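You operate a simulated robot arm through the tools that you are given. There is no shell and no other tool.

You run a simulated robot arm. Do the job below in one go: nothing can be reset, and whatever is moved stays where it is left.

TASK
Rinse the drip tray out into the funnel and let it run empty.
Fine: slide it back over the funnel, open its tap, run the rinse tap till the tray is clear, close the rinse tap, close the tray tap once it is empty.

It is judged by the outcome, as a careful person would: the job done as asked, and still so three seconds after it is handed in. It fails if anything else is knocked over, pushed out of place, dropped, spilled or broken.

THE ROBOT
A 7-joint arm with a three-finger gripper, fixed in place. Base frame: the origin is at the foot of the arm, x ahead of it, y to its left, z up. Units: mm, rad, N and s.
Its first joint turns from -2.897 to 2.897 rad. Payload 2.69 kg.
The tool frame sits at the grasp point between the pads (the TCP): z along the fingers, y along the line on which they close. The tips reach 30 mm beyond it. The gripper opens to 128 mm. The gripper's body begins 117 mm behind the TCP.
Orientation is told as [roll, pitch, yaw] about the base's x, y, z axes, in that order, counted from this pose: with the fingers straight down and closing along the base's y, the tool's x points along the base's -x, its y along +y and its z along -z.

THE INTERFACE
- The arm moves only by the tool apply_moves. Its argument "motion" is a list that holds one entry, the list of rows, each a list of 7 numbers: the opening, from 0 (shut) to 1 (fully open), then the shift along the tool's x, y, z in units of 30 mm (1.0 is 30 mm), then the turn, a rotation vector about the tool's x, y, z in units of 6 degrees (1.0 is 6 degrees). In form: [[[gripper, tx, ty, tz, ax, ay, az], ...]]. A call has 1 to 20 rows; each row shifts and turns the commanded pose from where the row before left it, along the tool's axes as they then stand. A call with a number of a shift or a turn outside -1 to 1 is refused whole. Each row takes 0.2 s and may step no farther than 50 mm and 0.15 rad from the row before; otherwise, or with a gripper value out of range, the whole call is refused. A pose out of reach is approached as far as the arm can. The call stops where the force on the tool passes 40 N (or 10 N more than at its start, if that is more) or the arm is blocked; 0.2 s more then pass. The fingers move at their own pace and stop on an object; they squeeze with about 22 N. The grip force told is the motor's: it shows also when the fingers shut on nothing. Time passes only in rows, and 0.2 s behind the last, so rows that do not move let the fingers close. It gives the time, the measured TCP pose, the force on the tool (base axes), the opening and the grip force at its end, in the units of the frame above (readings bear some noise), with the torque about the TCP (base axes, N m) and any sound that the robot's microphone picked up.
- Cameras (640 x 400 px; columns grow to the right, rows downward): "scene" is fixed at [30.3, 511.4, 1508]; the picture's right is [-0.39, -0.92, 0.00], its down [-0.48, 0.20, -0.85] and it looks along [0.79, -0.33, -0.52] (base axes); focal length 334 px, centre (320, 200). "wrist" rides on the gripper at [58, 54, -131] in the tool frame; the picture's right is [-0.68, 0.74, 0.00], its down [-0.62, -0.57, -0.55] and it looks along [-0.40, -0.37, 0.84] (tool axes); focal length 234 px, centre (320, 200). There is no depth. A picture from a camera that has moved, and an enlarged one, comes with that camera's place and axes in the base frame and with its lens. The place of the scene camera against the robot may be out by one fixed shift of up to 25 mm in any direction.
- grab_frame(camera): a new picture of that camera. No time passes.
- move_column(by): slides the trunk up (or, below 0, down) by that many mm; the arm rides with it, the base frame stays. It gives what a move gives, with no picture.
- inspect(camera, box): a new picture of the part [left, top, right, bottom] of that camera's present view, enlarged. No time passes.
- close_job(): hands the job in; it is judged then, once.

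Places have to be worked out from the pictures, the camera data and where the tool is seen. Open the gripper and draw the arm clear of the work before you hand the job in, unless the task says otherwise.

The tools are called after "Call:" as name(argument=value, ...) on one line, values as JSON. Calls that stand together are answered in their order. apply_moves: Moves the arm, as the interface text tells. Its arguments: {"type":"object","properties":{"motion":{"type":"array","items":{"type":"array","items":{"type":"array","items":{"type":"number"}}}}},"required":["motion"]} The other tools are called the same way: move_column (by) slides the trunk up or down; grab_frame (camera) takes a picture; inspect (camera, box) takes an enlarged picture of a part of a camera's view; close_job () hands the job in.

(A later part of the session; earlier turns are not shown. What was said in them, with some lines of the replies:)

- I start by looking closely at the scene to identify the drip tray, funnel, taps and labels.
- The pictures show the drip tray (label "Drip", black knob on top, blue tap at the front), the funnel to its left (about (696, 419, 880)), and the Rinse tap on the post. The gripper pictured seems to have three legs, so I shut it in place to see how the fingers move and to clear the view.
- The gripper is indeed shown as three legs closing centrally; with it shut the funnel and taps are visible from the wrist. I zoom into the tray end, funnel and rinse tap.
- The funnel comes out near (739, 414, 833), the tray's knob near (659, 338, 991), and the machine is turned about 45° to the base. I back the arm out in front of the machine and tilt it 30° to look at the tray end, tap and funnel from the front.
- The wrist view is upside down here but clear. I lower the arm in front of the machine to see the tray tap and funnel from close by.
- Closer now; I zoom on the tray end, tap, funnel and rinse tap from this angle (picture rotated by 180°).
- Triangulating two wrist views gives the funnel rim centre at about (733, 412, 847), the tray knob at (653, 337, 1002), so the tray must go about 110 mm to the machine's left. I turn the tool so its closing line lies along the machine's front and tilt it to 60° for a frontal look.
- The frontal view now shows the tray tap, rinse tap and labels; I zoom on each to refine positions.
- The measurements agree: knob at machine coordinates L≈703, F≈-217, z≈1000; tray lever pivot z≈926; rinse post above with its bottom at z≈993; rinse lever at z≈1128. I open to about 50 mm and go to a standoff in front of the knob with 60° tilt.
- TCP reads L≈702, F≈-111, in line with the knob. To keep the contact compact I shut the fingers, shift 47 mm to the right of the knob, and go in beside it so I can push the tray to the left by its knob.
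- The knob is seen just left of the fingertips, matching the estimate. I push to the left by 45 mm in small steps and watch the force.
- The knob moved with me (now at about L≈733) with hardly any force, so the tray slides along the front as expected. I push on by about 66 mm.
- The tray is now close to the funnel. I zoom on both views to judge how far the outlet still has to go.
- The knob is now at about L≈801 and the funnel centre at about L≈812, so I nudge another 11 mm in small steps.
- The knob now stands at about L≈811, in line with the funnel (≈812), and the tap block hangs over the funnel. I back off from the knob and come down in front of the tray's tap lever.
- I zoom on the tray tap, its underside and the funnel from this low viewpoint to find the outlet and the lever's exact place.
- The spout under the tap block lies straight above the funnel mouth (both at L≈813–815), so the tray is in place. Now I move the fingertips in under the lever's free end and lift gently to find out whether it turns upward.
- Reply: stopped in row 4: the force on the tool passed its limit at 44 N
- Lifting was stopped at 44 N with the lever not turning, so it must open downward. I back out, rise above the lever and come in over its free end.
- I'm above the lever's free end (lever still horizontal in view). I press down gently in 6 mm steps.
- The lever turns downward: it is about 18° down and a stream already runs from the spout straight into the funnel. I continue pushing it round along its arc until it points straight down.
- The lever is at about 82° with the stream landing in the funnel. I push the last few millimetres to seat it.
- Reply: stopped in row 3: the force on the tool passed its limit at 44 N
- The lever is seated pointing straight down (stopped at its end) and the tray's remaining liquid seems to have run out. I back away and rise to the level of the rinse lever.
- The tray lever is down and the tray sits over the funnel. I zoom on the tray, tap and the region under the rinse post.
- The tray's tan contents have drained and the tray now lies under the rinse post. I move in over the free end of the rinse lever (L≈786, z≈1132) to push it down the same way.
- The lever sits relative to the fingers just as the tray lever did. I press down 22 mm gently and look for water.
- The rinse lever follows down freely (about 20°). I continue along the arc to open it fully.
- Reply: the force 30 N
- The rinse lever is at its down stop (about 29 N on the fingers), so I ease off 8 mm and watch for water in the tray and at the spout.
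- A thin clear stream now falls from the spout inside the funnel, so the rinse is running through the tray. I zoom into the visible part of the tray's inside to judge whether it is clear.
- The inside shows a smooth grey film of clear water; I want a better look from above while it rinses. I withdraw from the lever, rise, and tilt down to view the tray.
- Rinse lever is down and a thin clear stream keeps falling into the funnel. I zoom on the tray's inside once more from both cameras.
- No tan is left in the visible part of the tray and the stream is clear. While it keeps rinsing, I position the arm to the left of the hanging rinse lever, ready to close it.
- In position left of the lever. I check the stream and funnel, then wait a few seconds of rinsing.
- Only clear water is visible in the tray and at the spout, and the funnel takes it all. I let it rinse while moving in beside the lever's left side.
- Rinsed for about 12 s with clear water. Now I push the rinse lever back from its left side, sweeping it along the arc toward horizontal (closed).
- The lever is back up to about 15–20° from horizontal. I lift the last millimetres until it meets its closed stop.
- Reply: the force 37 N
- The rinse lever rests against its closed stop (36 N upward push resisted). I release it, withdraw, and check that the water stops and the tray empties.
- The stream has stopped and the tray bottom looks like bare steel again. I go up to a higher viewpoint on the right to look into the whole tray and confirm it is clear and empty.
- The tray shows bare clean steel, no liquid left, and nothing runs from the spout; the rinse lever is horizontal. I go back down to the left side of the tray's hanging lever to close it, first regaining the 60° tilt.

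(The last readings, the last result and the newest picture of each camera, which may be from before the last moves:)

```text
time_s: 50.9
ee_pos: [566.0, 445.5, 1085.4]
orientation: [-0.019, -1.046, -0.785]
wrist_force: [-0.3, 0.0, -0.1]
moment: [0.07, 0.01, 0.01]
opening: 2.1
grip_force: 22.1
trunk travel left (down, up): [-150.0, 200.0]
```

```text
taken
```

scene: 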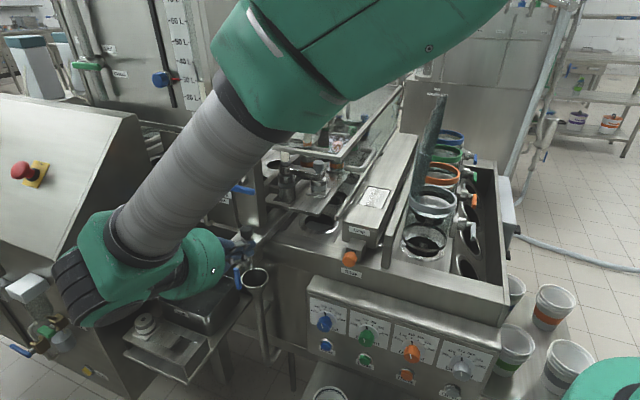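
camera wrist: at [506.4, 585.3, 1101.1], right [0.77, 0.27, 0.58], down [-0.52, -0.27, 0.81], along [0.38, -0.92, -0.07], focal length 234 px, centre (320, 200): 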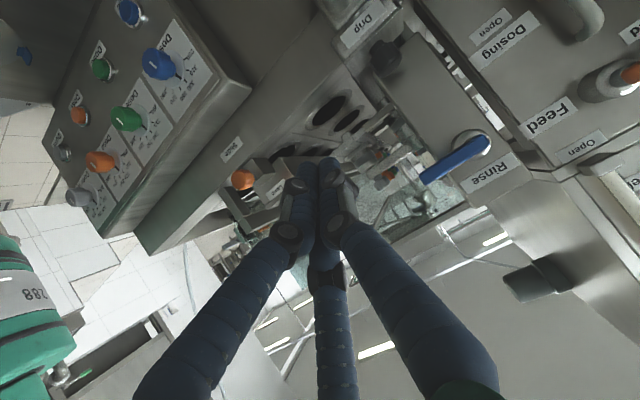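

Halfway there and clear; I finish the descent to the standoff at the left of the tray lever.

Call:
apply_moves(motion=[[[0, 0.96, 0.711, 0.47, 0, 0, 0], [0, 0.96, 0.711, 0.47, 0, 0, 0], [0, 0.96, 0.711, 0.47, 0, 0, 0], [0, 0.96, 0.711, 0.47, 0, 0, 0], [0, 0.96, 0.711, 0.47, 0, 0, 0], [0, 0.96, 0.711, 0.47, 0, 0, 0]]])

Call:
grab_frame(camera="wrist")

Call:
grab_frame(camera="scene")

```text
time_s: 52.3
ee_pos: [647.8, 544.7, 891.3]
orientation: [-0.017, -1.045, -0.785]
wrist_force: [0.3, 0.6, 0.3]
moment: [0.05, 0.03, -0.02]
opening: 2.5
grip_force: 21.6
trunk travel left (down, up): [-150.0, 200.0]
```

```text
taken
camera wrist: at [587.5, 685.0, 906.9], right [0.77, 0.27, 0.58], down [-0.52, -0.27, 0.81], along [0.38, -0.92, -0.07], focal length 234 px, centre (320, 200)
```

wrist: 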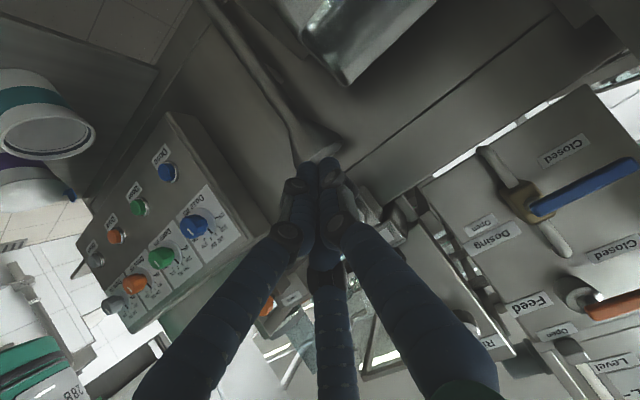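

```text
taken
```

scene: 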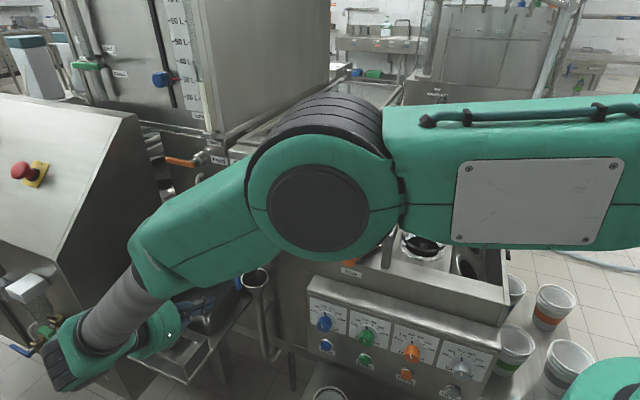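

I check the relation of fingers and lever in a zoomed scene view before going in.

Call:
inspect(camera="scene", box=[170, 250, 290, 340])

Call:
inspect(camera="wrist", box=[260, 80, 440, 220])

```text
4.44 times, centred on (230, 295) of scene
camera zoom: at [30.3, 511.4, 1508.0], right [-0.39, -0.92, 0.0], down [-0.48, 0.2, -0.85], along [0.79, -0.33, -0.52], focal length 1482 px, centre (720, -222)
```

zoom: 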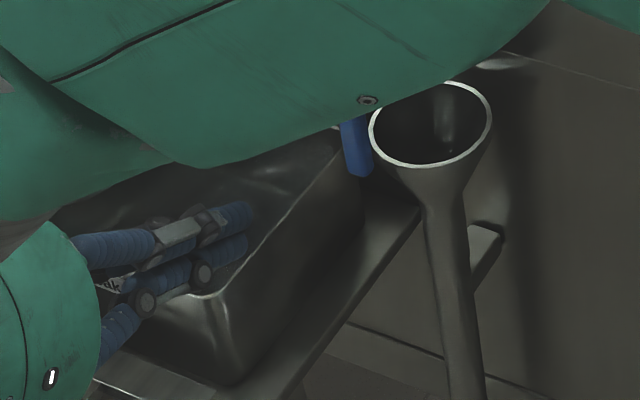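

```text
2.86 times, centred on (350, 150) of wrist
camera zoom: at [587.5, 685.0, 906.9], right [0.77, 0.27, 0.58], down [-0.52, -0.27, 0.81], along [0.38, -0.92, -0.07], focal length 669 px, centre (234, 343)
```

zoom: 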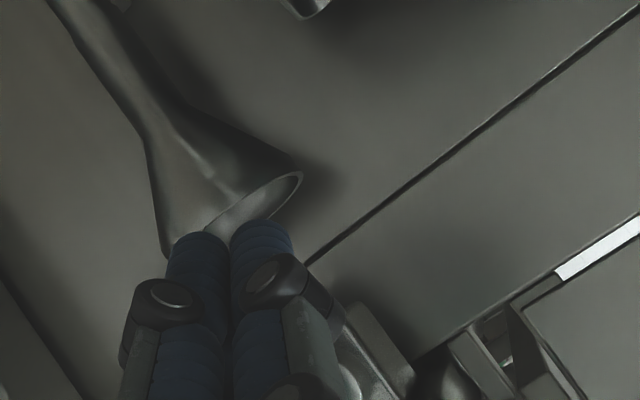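

The path to the lever's left side is clear. I move in to the lever's depth without touching it.

Call:
apply_moves(motion=[[[0, -0.389, 0, 0.673, 0, 0, 0], [0, -0.389, 0, 0.673, 0, 0, 0], [0, -0.389, 0, 0.673, 0, 0, 0], [0, 0, 0, 0, 0, 0, 0]]])

Call:
inspect(camera="scene", box=[190, 250, 290, 320])

Call:
grab_frame(camera="wrist")

```text
time_s: 53.3
ee_pos: [697.6, 492.6, 891.6]
orientation: [-0.021, -1.043, -0.78]
wrist_force: [0.0, 0.5, 0.2]
moment: [0.01, 0.02, -0.02]
opening: 2.3
grip_force: 21.6
trunk travel left (down, up): [-150.0, 200.0]
```

```text
5.71 times, centred on (240, 285) of scene
camera zoom: at [30.3, 511.4, 1508.0], right [-0.39, -0.92, 0.0], down [-0.48, 0.2, -0.85], along [0.79, -0.33, -0.52], focal length 1906 px, centre (777, -286)
```

zoom: 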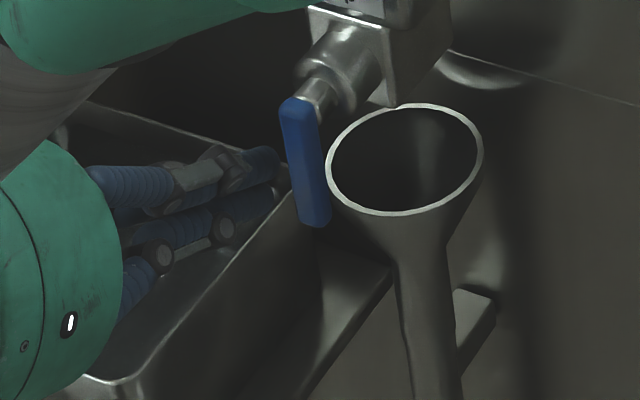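

```text
taken
camera wrist: at [637.0, 633.4, 906.9], right [0.77, 0.27, 0.58], down [-0.51, -0.27, 0.81], along [0.38, -0.92, -0.07], focal length 234 px, centre (320, 200)
```

wrist: 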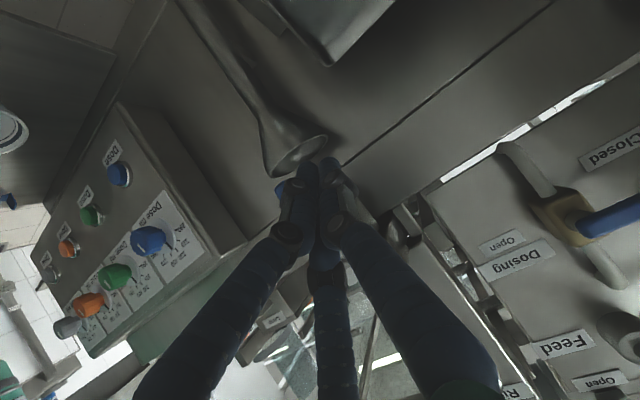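

The fingers are just left of the lever. I push the first part gently and check that the lever turns rather than the tray sliding.

Call:
apply_moves(motion=[[[0, 0.05, -0.3, 0.03, 0, 0, 0], [0, 0.05, -0.3, 0.03, 0, 0, 0], [0, 0.02, -0.15, 0.01, 0, 0, 0]]])

Call:
inspect(camera="scene", box=[190, 250, 290, 320])

Call:
grab_frame(camera="wrist")

```text
time_s: 54.1
ee_pos: [680.8, 476.9, 888.2]
orientation: [-0.02, -1.046, -0.781]
wrist_force: [-0.5, 1.9, 0.2]
moment: [-0.02, -0.01, 0.04]
opening: 2.2
grip_force: 22.0
trunk travel left (down, up): [-150.0, 200.0]
```

```text
5.71 times, centred on (240, 285) of scene
camera zoom: at [30.3, 511.4, 1508.0], right [-0.39, -0.92, 0.0], down [-0.48, 0.2, -0.85], along [0.79, -0.33, -0.52], focal length 1906 px, centre (777, -286)
```

zoom: 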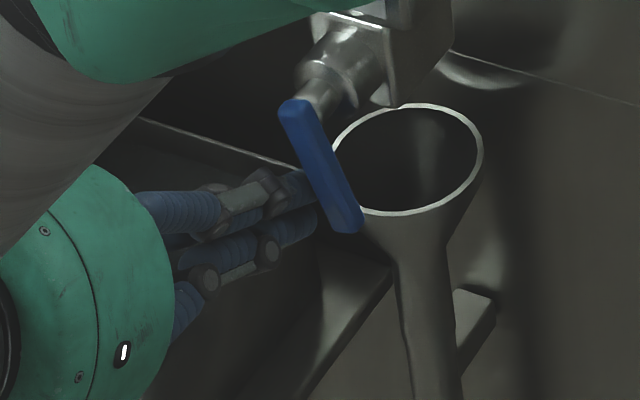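

```text
taken
camera wrist: at [619.9, 617.8, 903.3], right [0.77, 0.27, 0.58], down [-0.51, -0.27, 0.81], along [0.38, -0.92, -0.07], focal length 234 px, centre (320, 200)
```

wrist: 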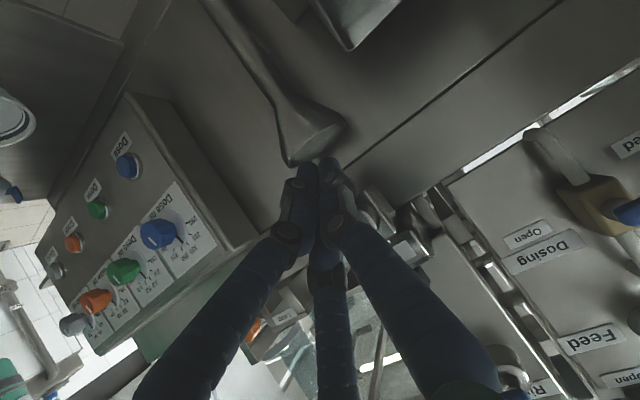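

The lever turns while the tray stays put. I continue sweeping it along the arc.

Call:
apply_moves(motion=[[[0, 0.05, -0.3, 0.03, 0, 0, 0], [0, -0.058, -0.43, -0.033, 0, 0, 0], [0, -0.153, -0.4, -0.088, 0, 0, 0], [0, -0.237, -0.34, -0.137, 0, 0, 0]]])

Call:
inspect(camera="scene", box=[190, 230, 310, 320])

Call:
grab_frame(camera="wrist")

```text
time_s: 55.1
ee_pos: [647.2, 446.5, 902.1]
orientation: [-0.019, -1.047, -0.782]
wrist_force: [-0.1, 1.4, 0.2]
moment: [-0.01, 0.03, -0.02]
opening: 2.2
grip_force: 22.0
trunk travel left (down, up): [-150.0, 200.0]
```

```text
4.44 times, centred on (250, 275) of scene
camera zoom: at [30.3, 511.4, 1508.0], right [-0.39, -0.92, 0.0], down [-0.48, 0.2, -0.85], along [0.79, -0.33, -0.52], focal length 1482 px, centre (631, -133)
```

zoom: 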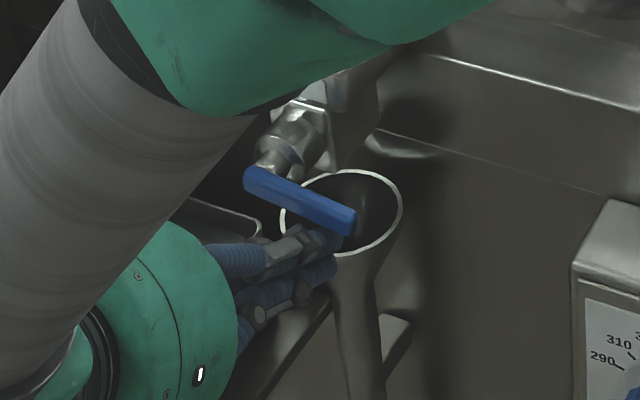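

```text
taken
camera wrist: at [587.6, 586.6, 917.3], right [0.77, 0.27, 0.58], down [-0.51, -0.27, 0.81], along [0.38, -0.92, -0.07], focal length 234 px, centre (320, 200)
```

wrist: 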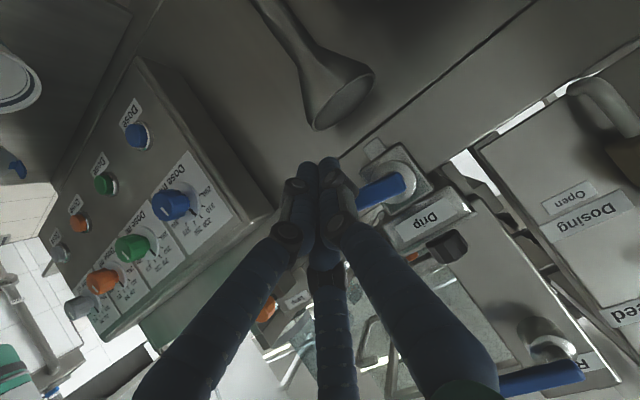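

Almost horizontal. I lift the last few millimetres until the closed stop is felt.

Call:
apply_moves(motion=[[[0, -0.115, -0.17, -0.067, 0, 0, 0], [0, -0.087, 0, -0.05, 0, 0, 0], [0, -0.058, 0, -0.033, 0, 0, 0], [0, 0, 0, 0, 0, 0, 0]]])

Call:
grab_frame(camera="wrist")

```text
time_s: 56.1
ee_pos: [645.0, 443.6, 909.9]
orientation: [-0.022, -1.044, -0.779]
wrist_force: [-4.7, 0.0, -9.7]
moment: [0.11, 0.07, -0.07]
opening: 1.9
grip_force: 21.7
trunk travel left (down, up): [-150.0, 200.0]
```

```text
taken
camera wrist: at [584.3, 583.2, 925.2], right [0.77, 0.27, 0.58], down [-0.51, -0.27, 0.81], along [0.38, -0.92, -0.07], focal length 234 px, centre (320, 200)
```

wrist: 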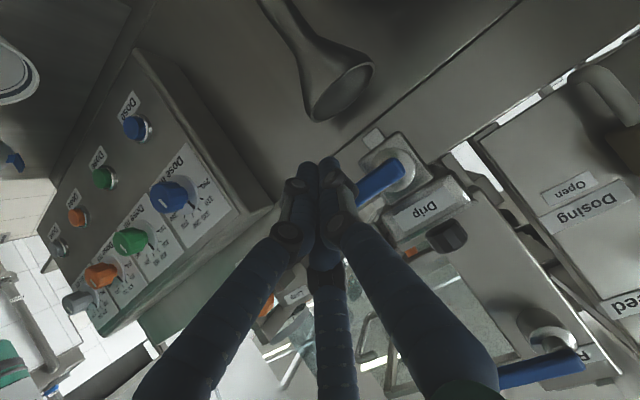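

Force is rising (about 10 N), the lever is at its stop; I press 1.5 mm more to seat it, then release and withdraw.

Call:
apply_moves(motion=[[[0, -0.045, 0, -0.026, 0, 0, 0], [0, 0, 0, 0, 0, 0, 0]]])

Call:
apply_moves(motion=[[[0, 0.26, 0, 0.15, 0, 0, 0], [0, 0.417, 0, -0.722, 0, 0, 0], [0, 0.417, 0, -0.722, 0, 0, 0], [0, 0.417, -0.2, -0.722, 0, 0, 0], [0, 0.417, -0.2, -0.722, 0, 0, 0], [0, 0.417, -0.2, -0.722, 0, 0, 0]]])

Call:
grab_frame(camera="wrist")

Call:
grab_frame(camera="scene")

```text
time_s: 56.7
ee_pos: [644.1, 442.2, 909.7]
orientation: [-0.026, -1.044, -0.778]
wrist_force: [-3.8, 2.4, -22.2]
moment: [0.28, 0.2, -0.12]
opening: 2.1
grip_force: 22.2
trunk travel left (down, up): [-150.0, 200.0]
```

```text
time_s: 58.1
ee_pos: [543.9, 521.0, 904.8]
orientation: [-0.019, -1.044, -0.781]
wrist_force: [0.2, -0.2, 0.0]
moment: [0.01, 0.0, -0.02]
opening: 2.5
grip_force: 22.3
trunk travel left (down, up): [-150.0, 200.0]
```

```text
taken
camera wrist: at [484.3, 661.0, 919.5], right [0.77, 0.27, 0.58], down [-0.51, -0.27, 0.81], along [0.38, -0.92, -0.07], focal length 234 px, centre (320, 200)
```

wrist: 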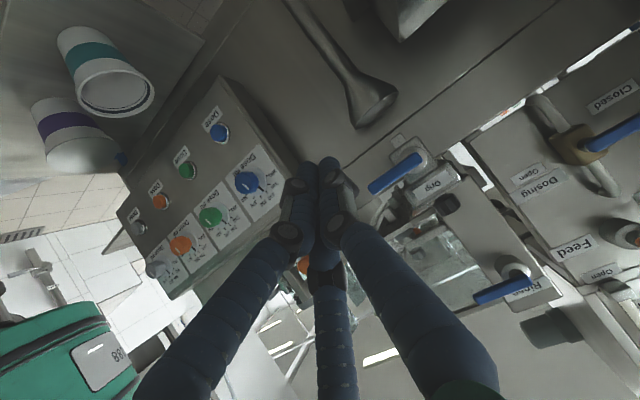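

```text
taken
```

scene: 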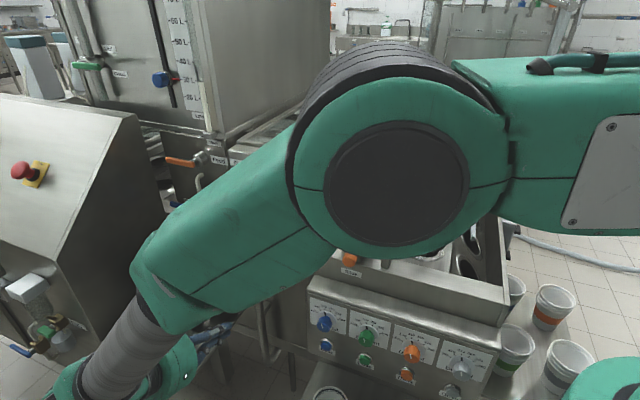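

Both levers look horizontal now. I raise the arm clear and open the gripper, then check the final state of taps, tray and surroundings.

Call:
apply_moves(motion=[[[0, -0.92, -0.3, -0.7, 0, 0, 0], [0, -0.92, -0.3, -0.7, 0, 0, 0], [0, -0.92, -0.3, -0.6, 0, 0, 0], [0, -0.92, -0.3, -0.531, 0, 0, 0], [0, -0.92, -0.3, -0.531, 0, 0, 0], [0, -0.92, -0.3, -0.531, 0, 0, 0], [0, -0.92, -0.3, -0.531, 0, 0, 0], [0, -0.92, -0.3, -0.531, 0, 0, 0], [0, -0.92, 0, -0.531, 0, 0, 0], [0, -0.92, 0, -0.531, 0, 0, 0], [0, -0.92, 0, -0.531, 0, 0, 0], [0.3, 0, 0, 0, 0, 1, 0], [0.6, 0, 0, 0, 0, 1, 0], [1, 0, 0, 0, 0, 1, 0], [1, 0, 0, 0, 0, 1, 0], [1, 0, 0, 0, 0, 1, 0]]])

Call:
grab_frame(camera="wrist")

Call:
grab_frame(camera="scene")

Call:
inspect(camera="scene", box=[200, 160, 320, 300])

Call:
inspect(camera="scene", box=[225, 235, 285, 290])

Call:
inspect(camera="scene", box=[255, 195, 315, 240])

```text
time_s: 61.5
ee_pos: [490.4, 478.6, 1261.3]
orientation: [-0.011, -0.52, -0.792]
wrist_force: [0.2, -0.3, -0.3]
moment: [-0.02, 0.02, 0.0]
opening: 128.1
grip_force: 0.0
trunk travel left (down, up): [-150.0, 200.0]
```

```text
taken
camera wrist: at [447.6, 600.7, 1346.2], right [0.94, 0.1, 0.33], down [-0.22, -0.58, 0.79], along [0.26, -0.81, -0.52], focal length 234 px, centre (320, 200)
```

wrist: 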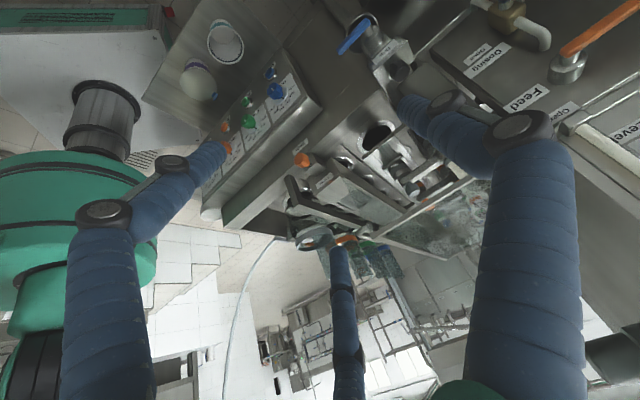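

```text
taken
```

scene: 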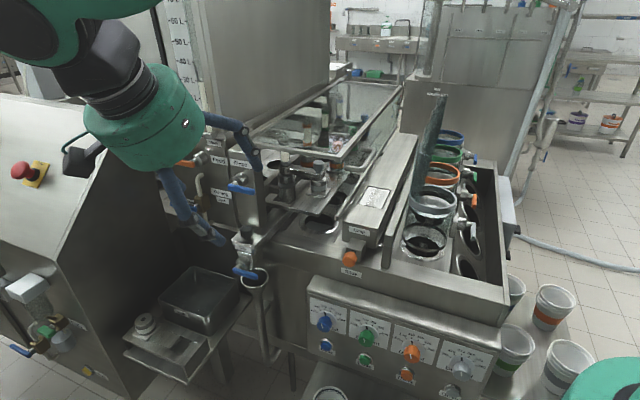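

```text
2.86 times, centred on (260, 230) of scene
camera zoom: at [30.3, 511.4, 1508.0], right [-0.39, -0.92, 0.0], down [-0.48, 0.2, -0.85], along [0.79, -0.33, -0.52], focal length 953 px, centre (491, 114)
```

zoom: 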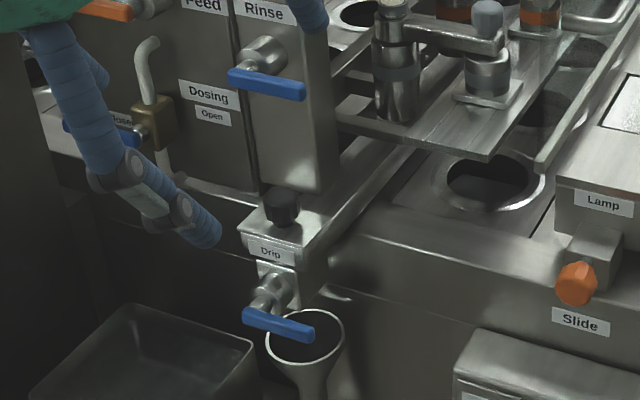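

```text
7.27 times, centred on (255, 262) of scene
camera zoom: at [30.3, 511.4, 1508.0], right [-0.39, -0.92, 0.0], down [-0.48, 0.2, -0.85], along [0.79, -0.33, -0.52], focal length 2426 px, centre (793, -254)
```

zoom: 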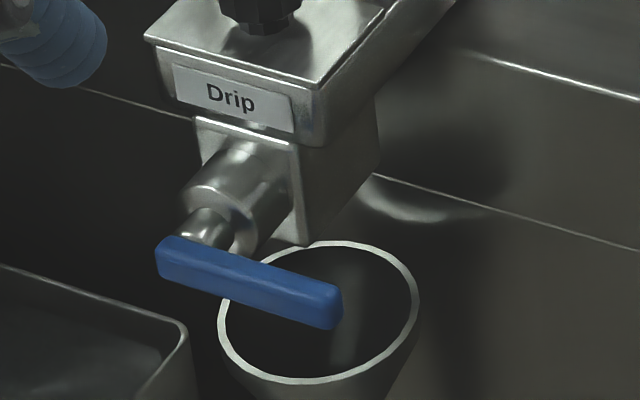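

```text
8.89 times, centred on (285, 218) of scene
camera zoom: at [30.3, 511.4, 1508.0], right [-0.39, -0.92, 0.0], down [-0.48, 0.2, -0.85], along [0.79, -0.33, -0.52], focal length 2965 px, centre (631, 44)
```

zoom: 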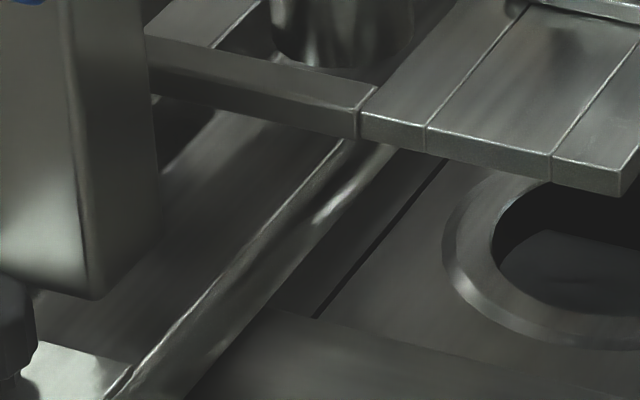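

Both levers are horizontal and nothing runs. One last close look at the tray's bottom and the funnel area to make sure it is clear and that nothing was spilled.

Call:
inspect(camera="scene", box=[258, 206, 290, 230])

Call:
inspect(camera="scene", box=[100, 240, 340, 400])

Call:
inspect(camera="wrist", box=[320, 0, 440, 100])

```text
16.00 times, centred on (274, 218) of scene
camera zoom: at [30.3, 511.4, 1508.0], right [-0.39, -0.92, 0.0], down [-0.48, 0.2, -0.85], along [0.79, -0.33, -0.52], focal length 5337 px, centre (1056, -88)
```

zoom: 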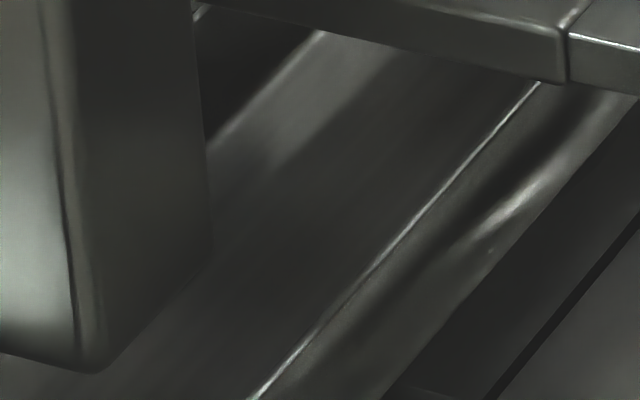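

```text
2.50 times, centred on (220, 320) of scene
camera zoom: at [30.3, 511.4, 1508.0], right [-0.39, -0.92, 0.0], down [-0.48, 0.2, -0.85], along [0.79, -0.33, -0.52], focal length 834 px, centre (570, -100)
```

zoom: 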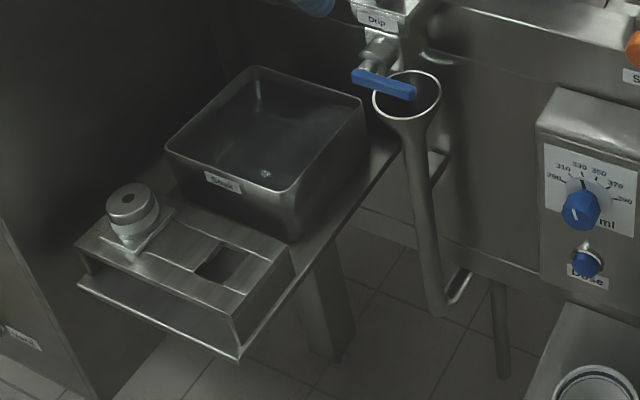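

```text
4.00 times, centred on (380, 50) of wrist
camera zoom: at [447.6, 600.7, 1346.2], right [0.94, 0.1, 0.33], down [-0.22, -0.58, 0.79], along [0.26, -0.81, -0.52], focal length 937 px, centre (80, 800)
```

zoom: 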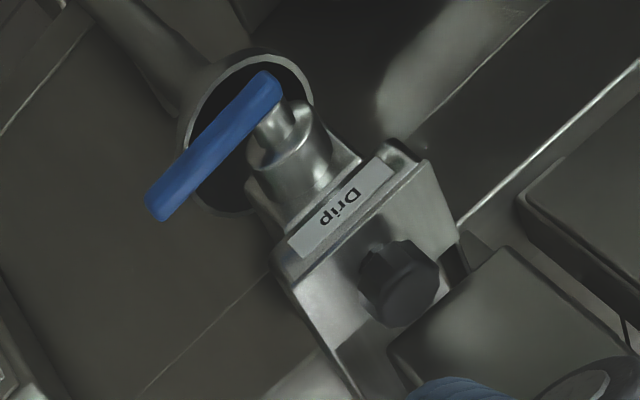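

The tray bottom is bare clean steel and the tray sits over the funnel. Both taps are shut, nothing is dripping or spilled, and the gripper is open and clear of the machine. I hand the job in.

Call:
close_job()

```text
The job is handed in.
```

The drip tray is rinsed out, empty and back over the funnel, with both taps closed. The job is handed in.

- **Tray:** I slid it about 110 mm to the left by its knob, until its spout stood straight above the funnel.
- **Old contents:** Its tap opens downward. The tan liquid ran out into the funnel before any rinsing.
- **Rinse:** I ran the rinse tap for about 12 seconds. The stream from the spout was clear and all of it went into the funnel.
- **Closing:** I shut the rinse tap and waited until the spout had stopped and the tray bottom was bare steel. Then I closed the tray tap.

I pushed each lever back until it met its closed stop. In the last pictures nothing drips, I saw no spill, and nothing else looks moved. The back part of the tray lies hidden under the nozzle plate, so I could only check the front part by eye.

While finding which way the tray tap turns, I pushed its lever the wrong way once. The arm stopped at its force limit and the lever did not move.
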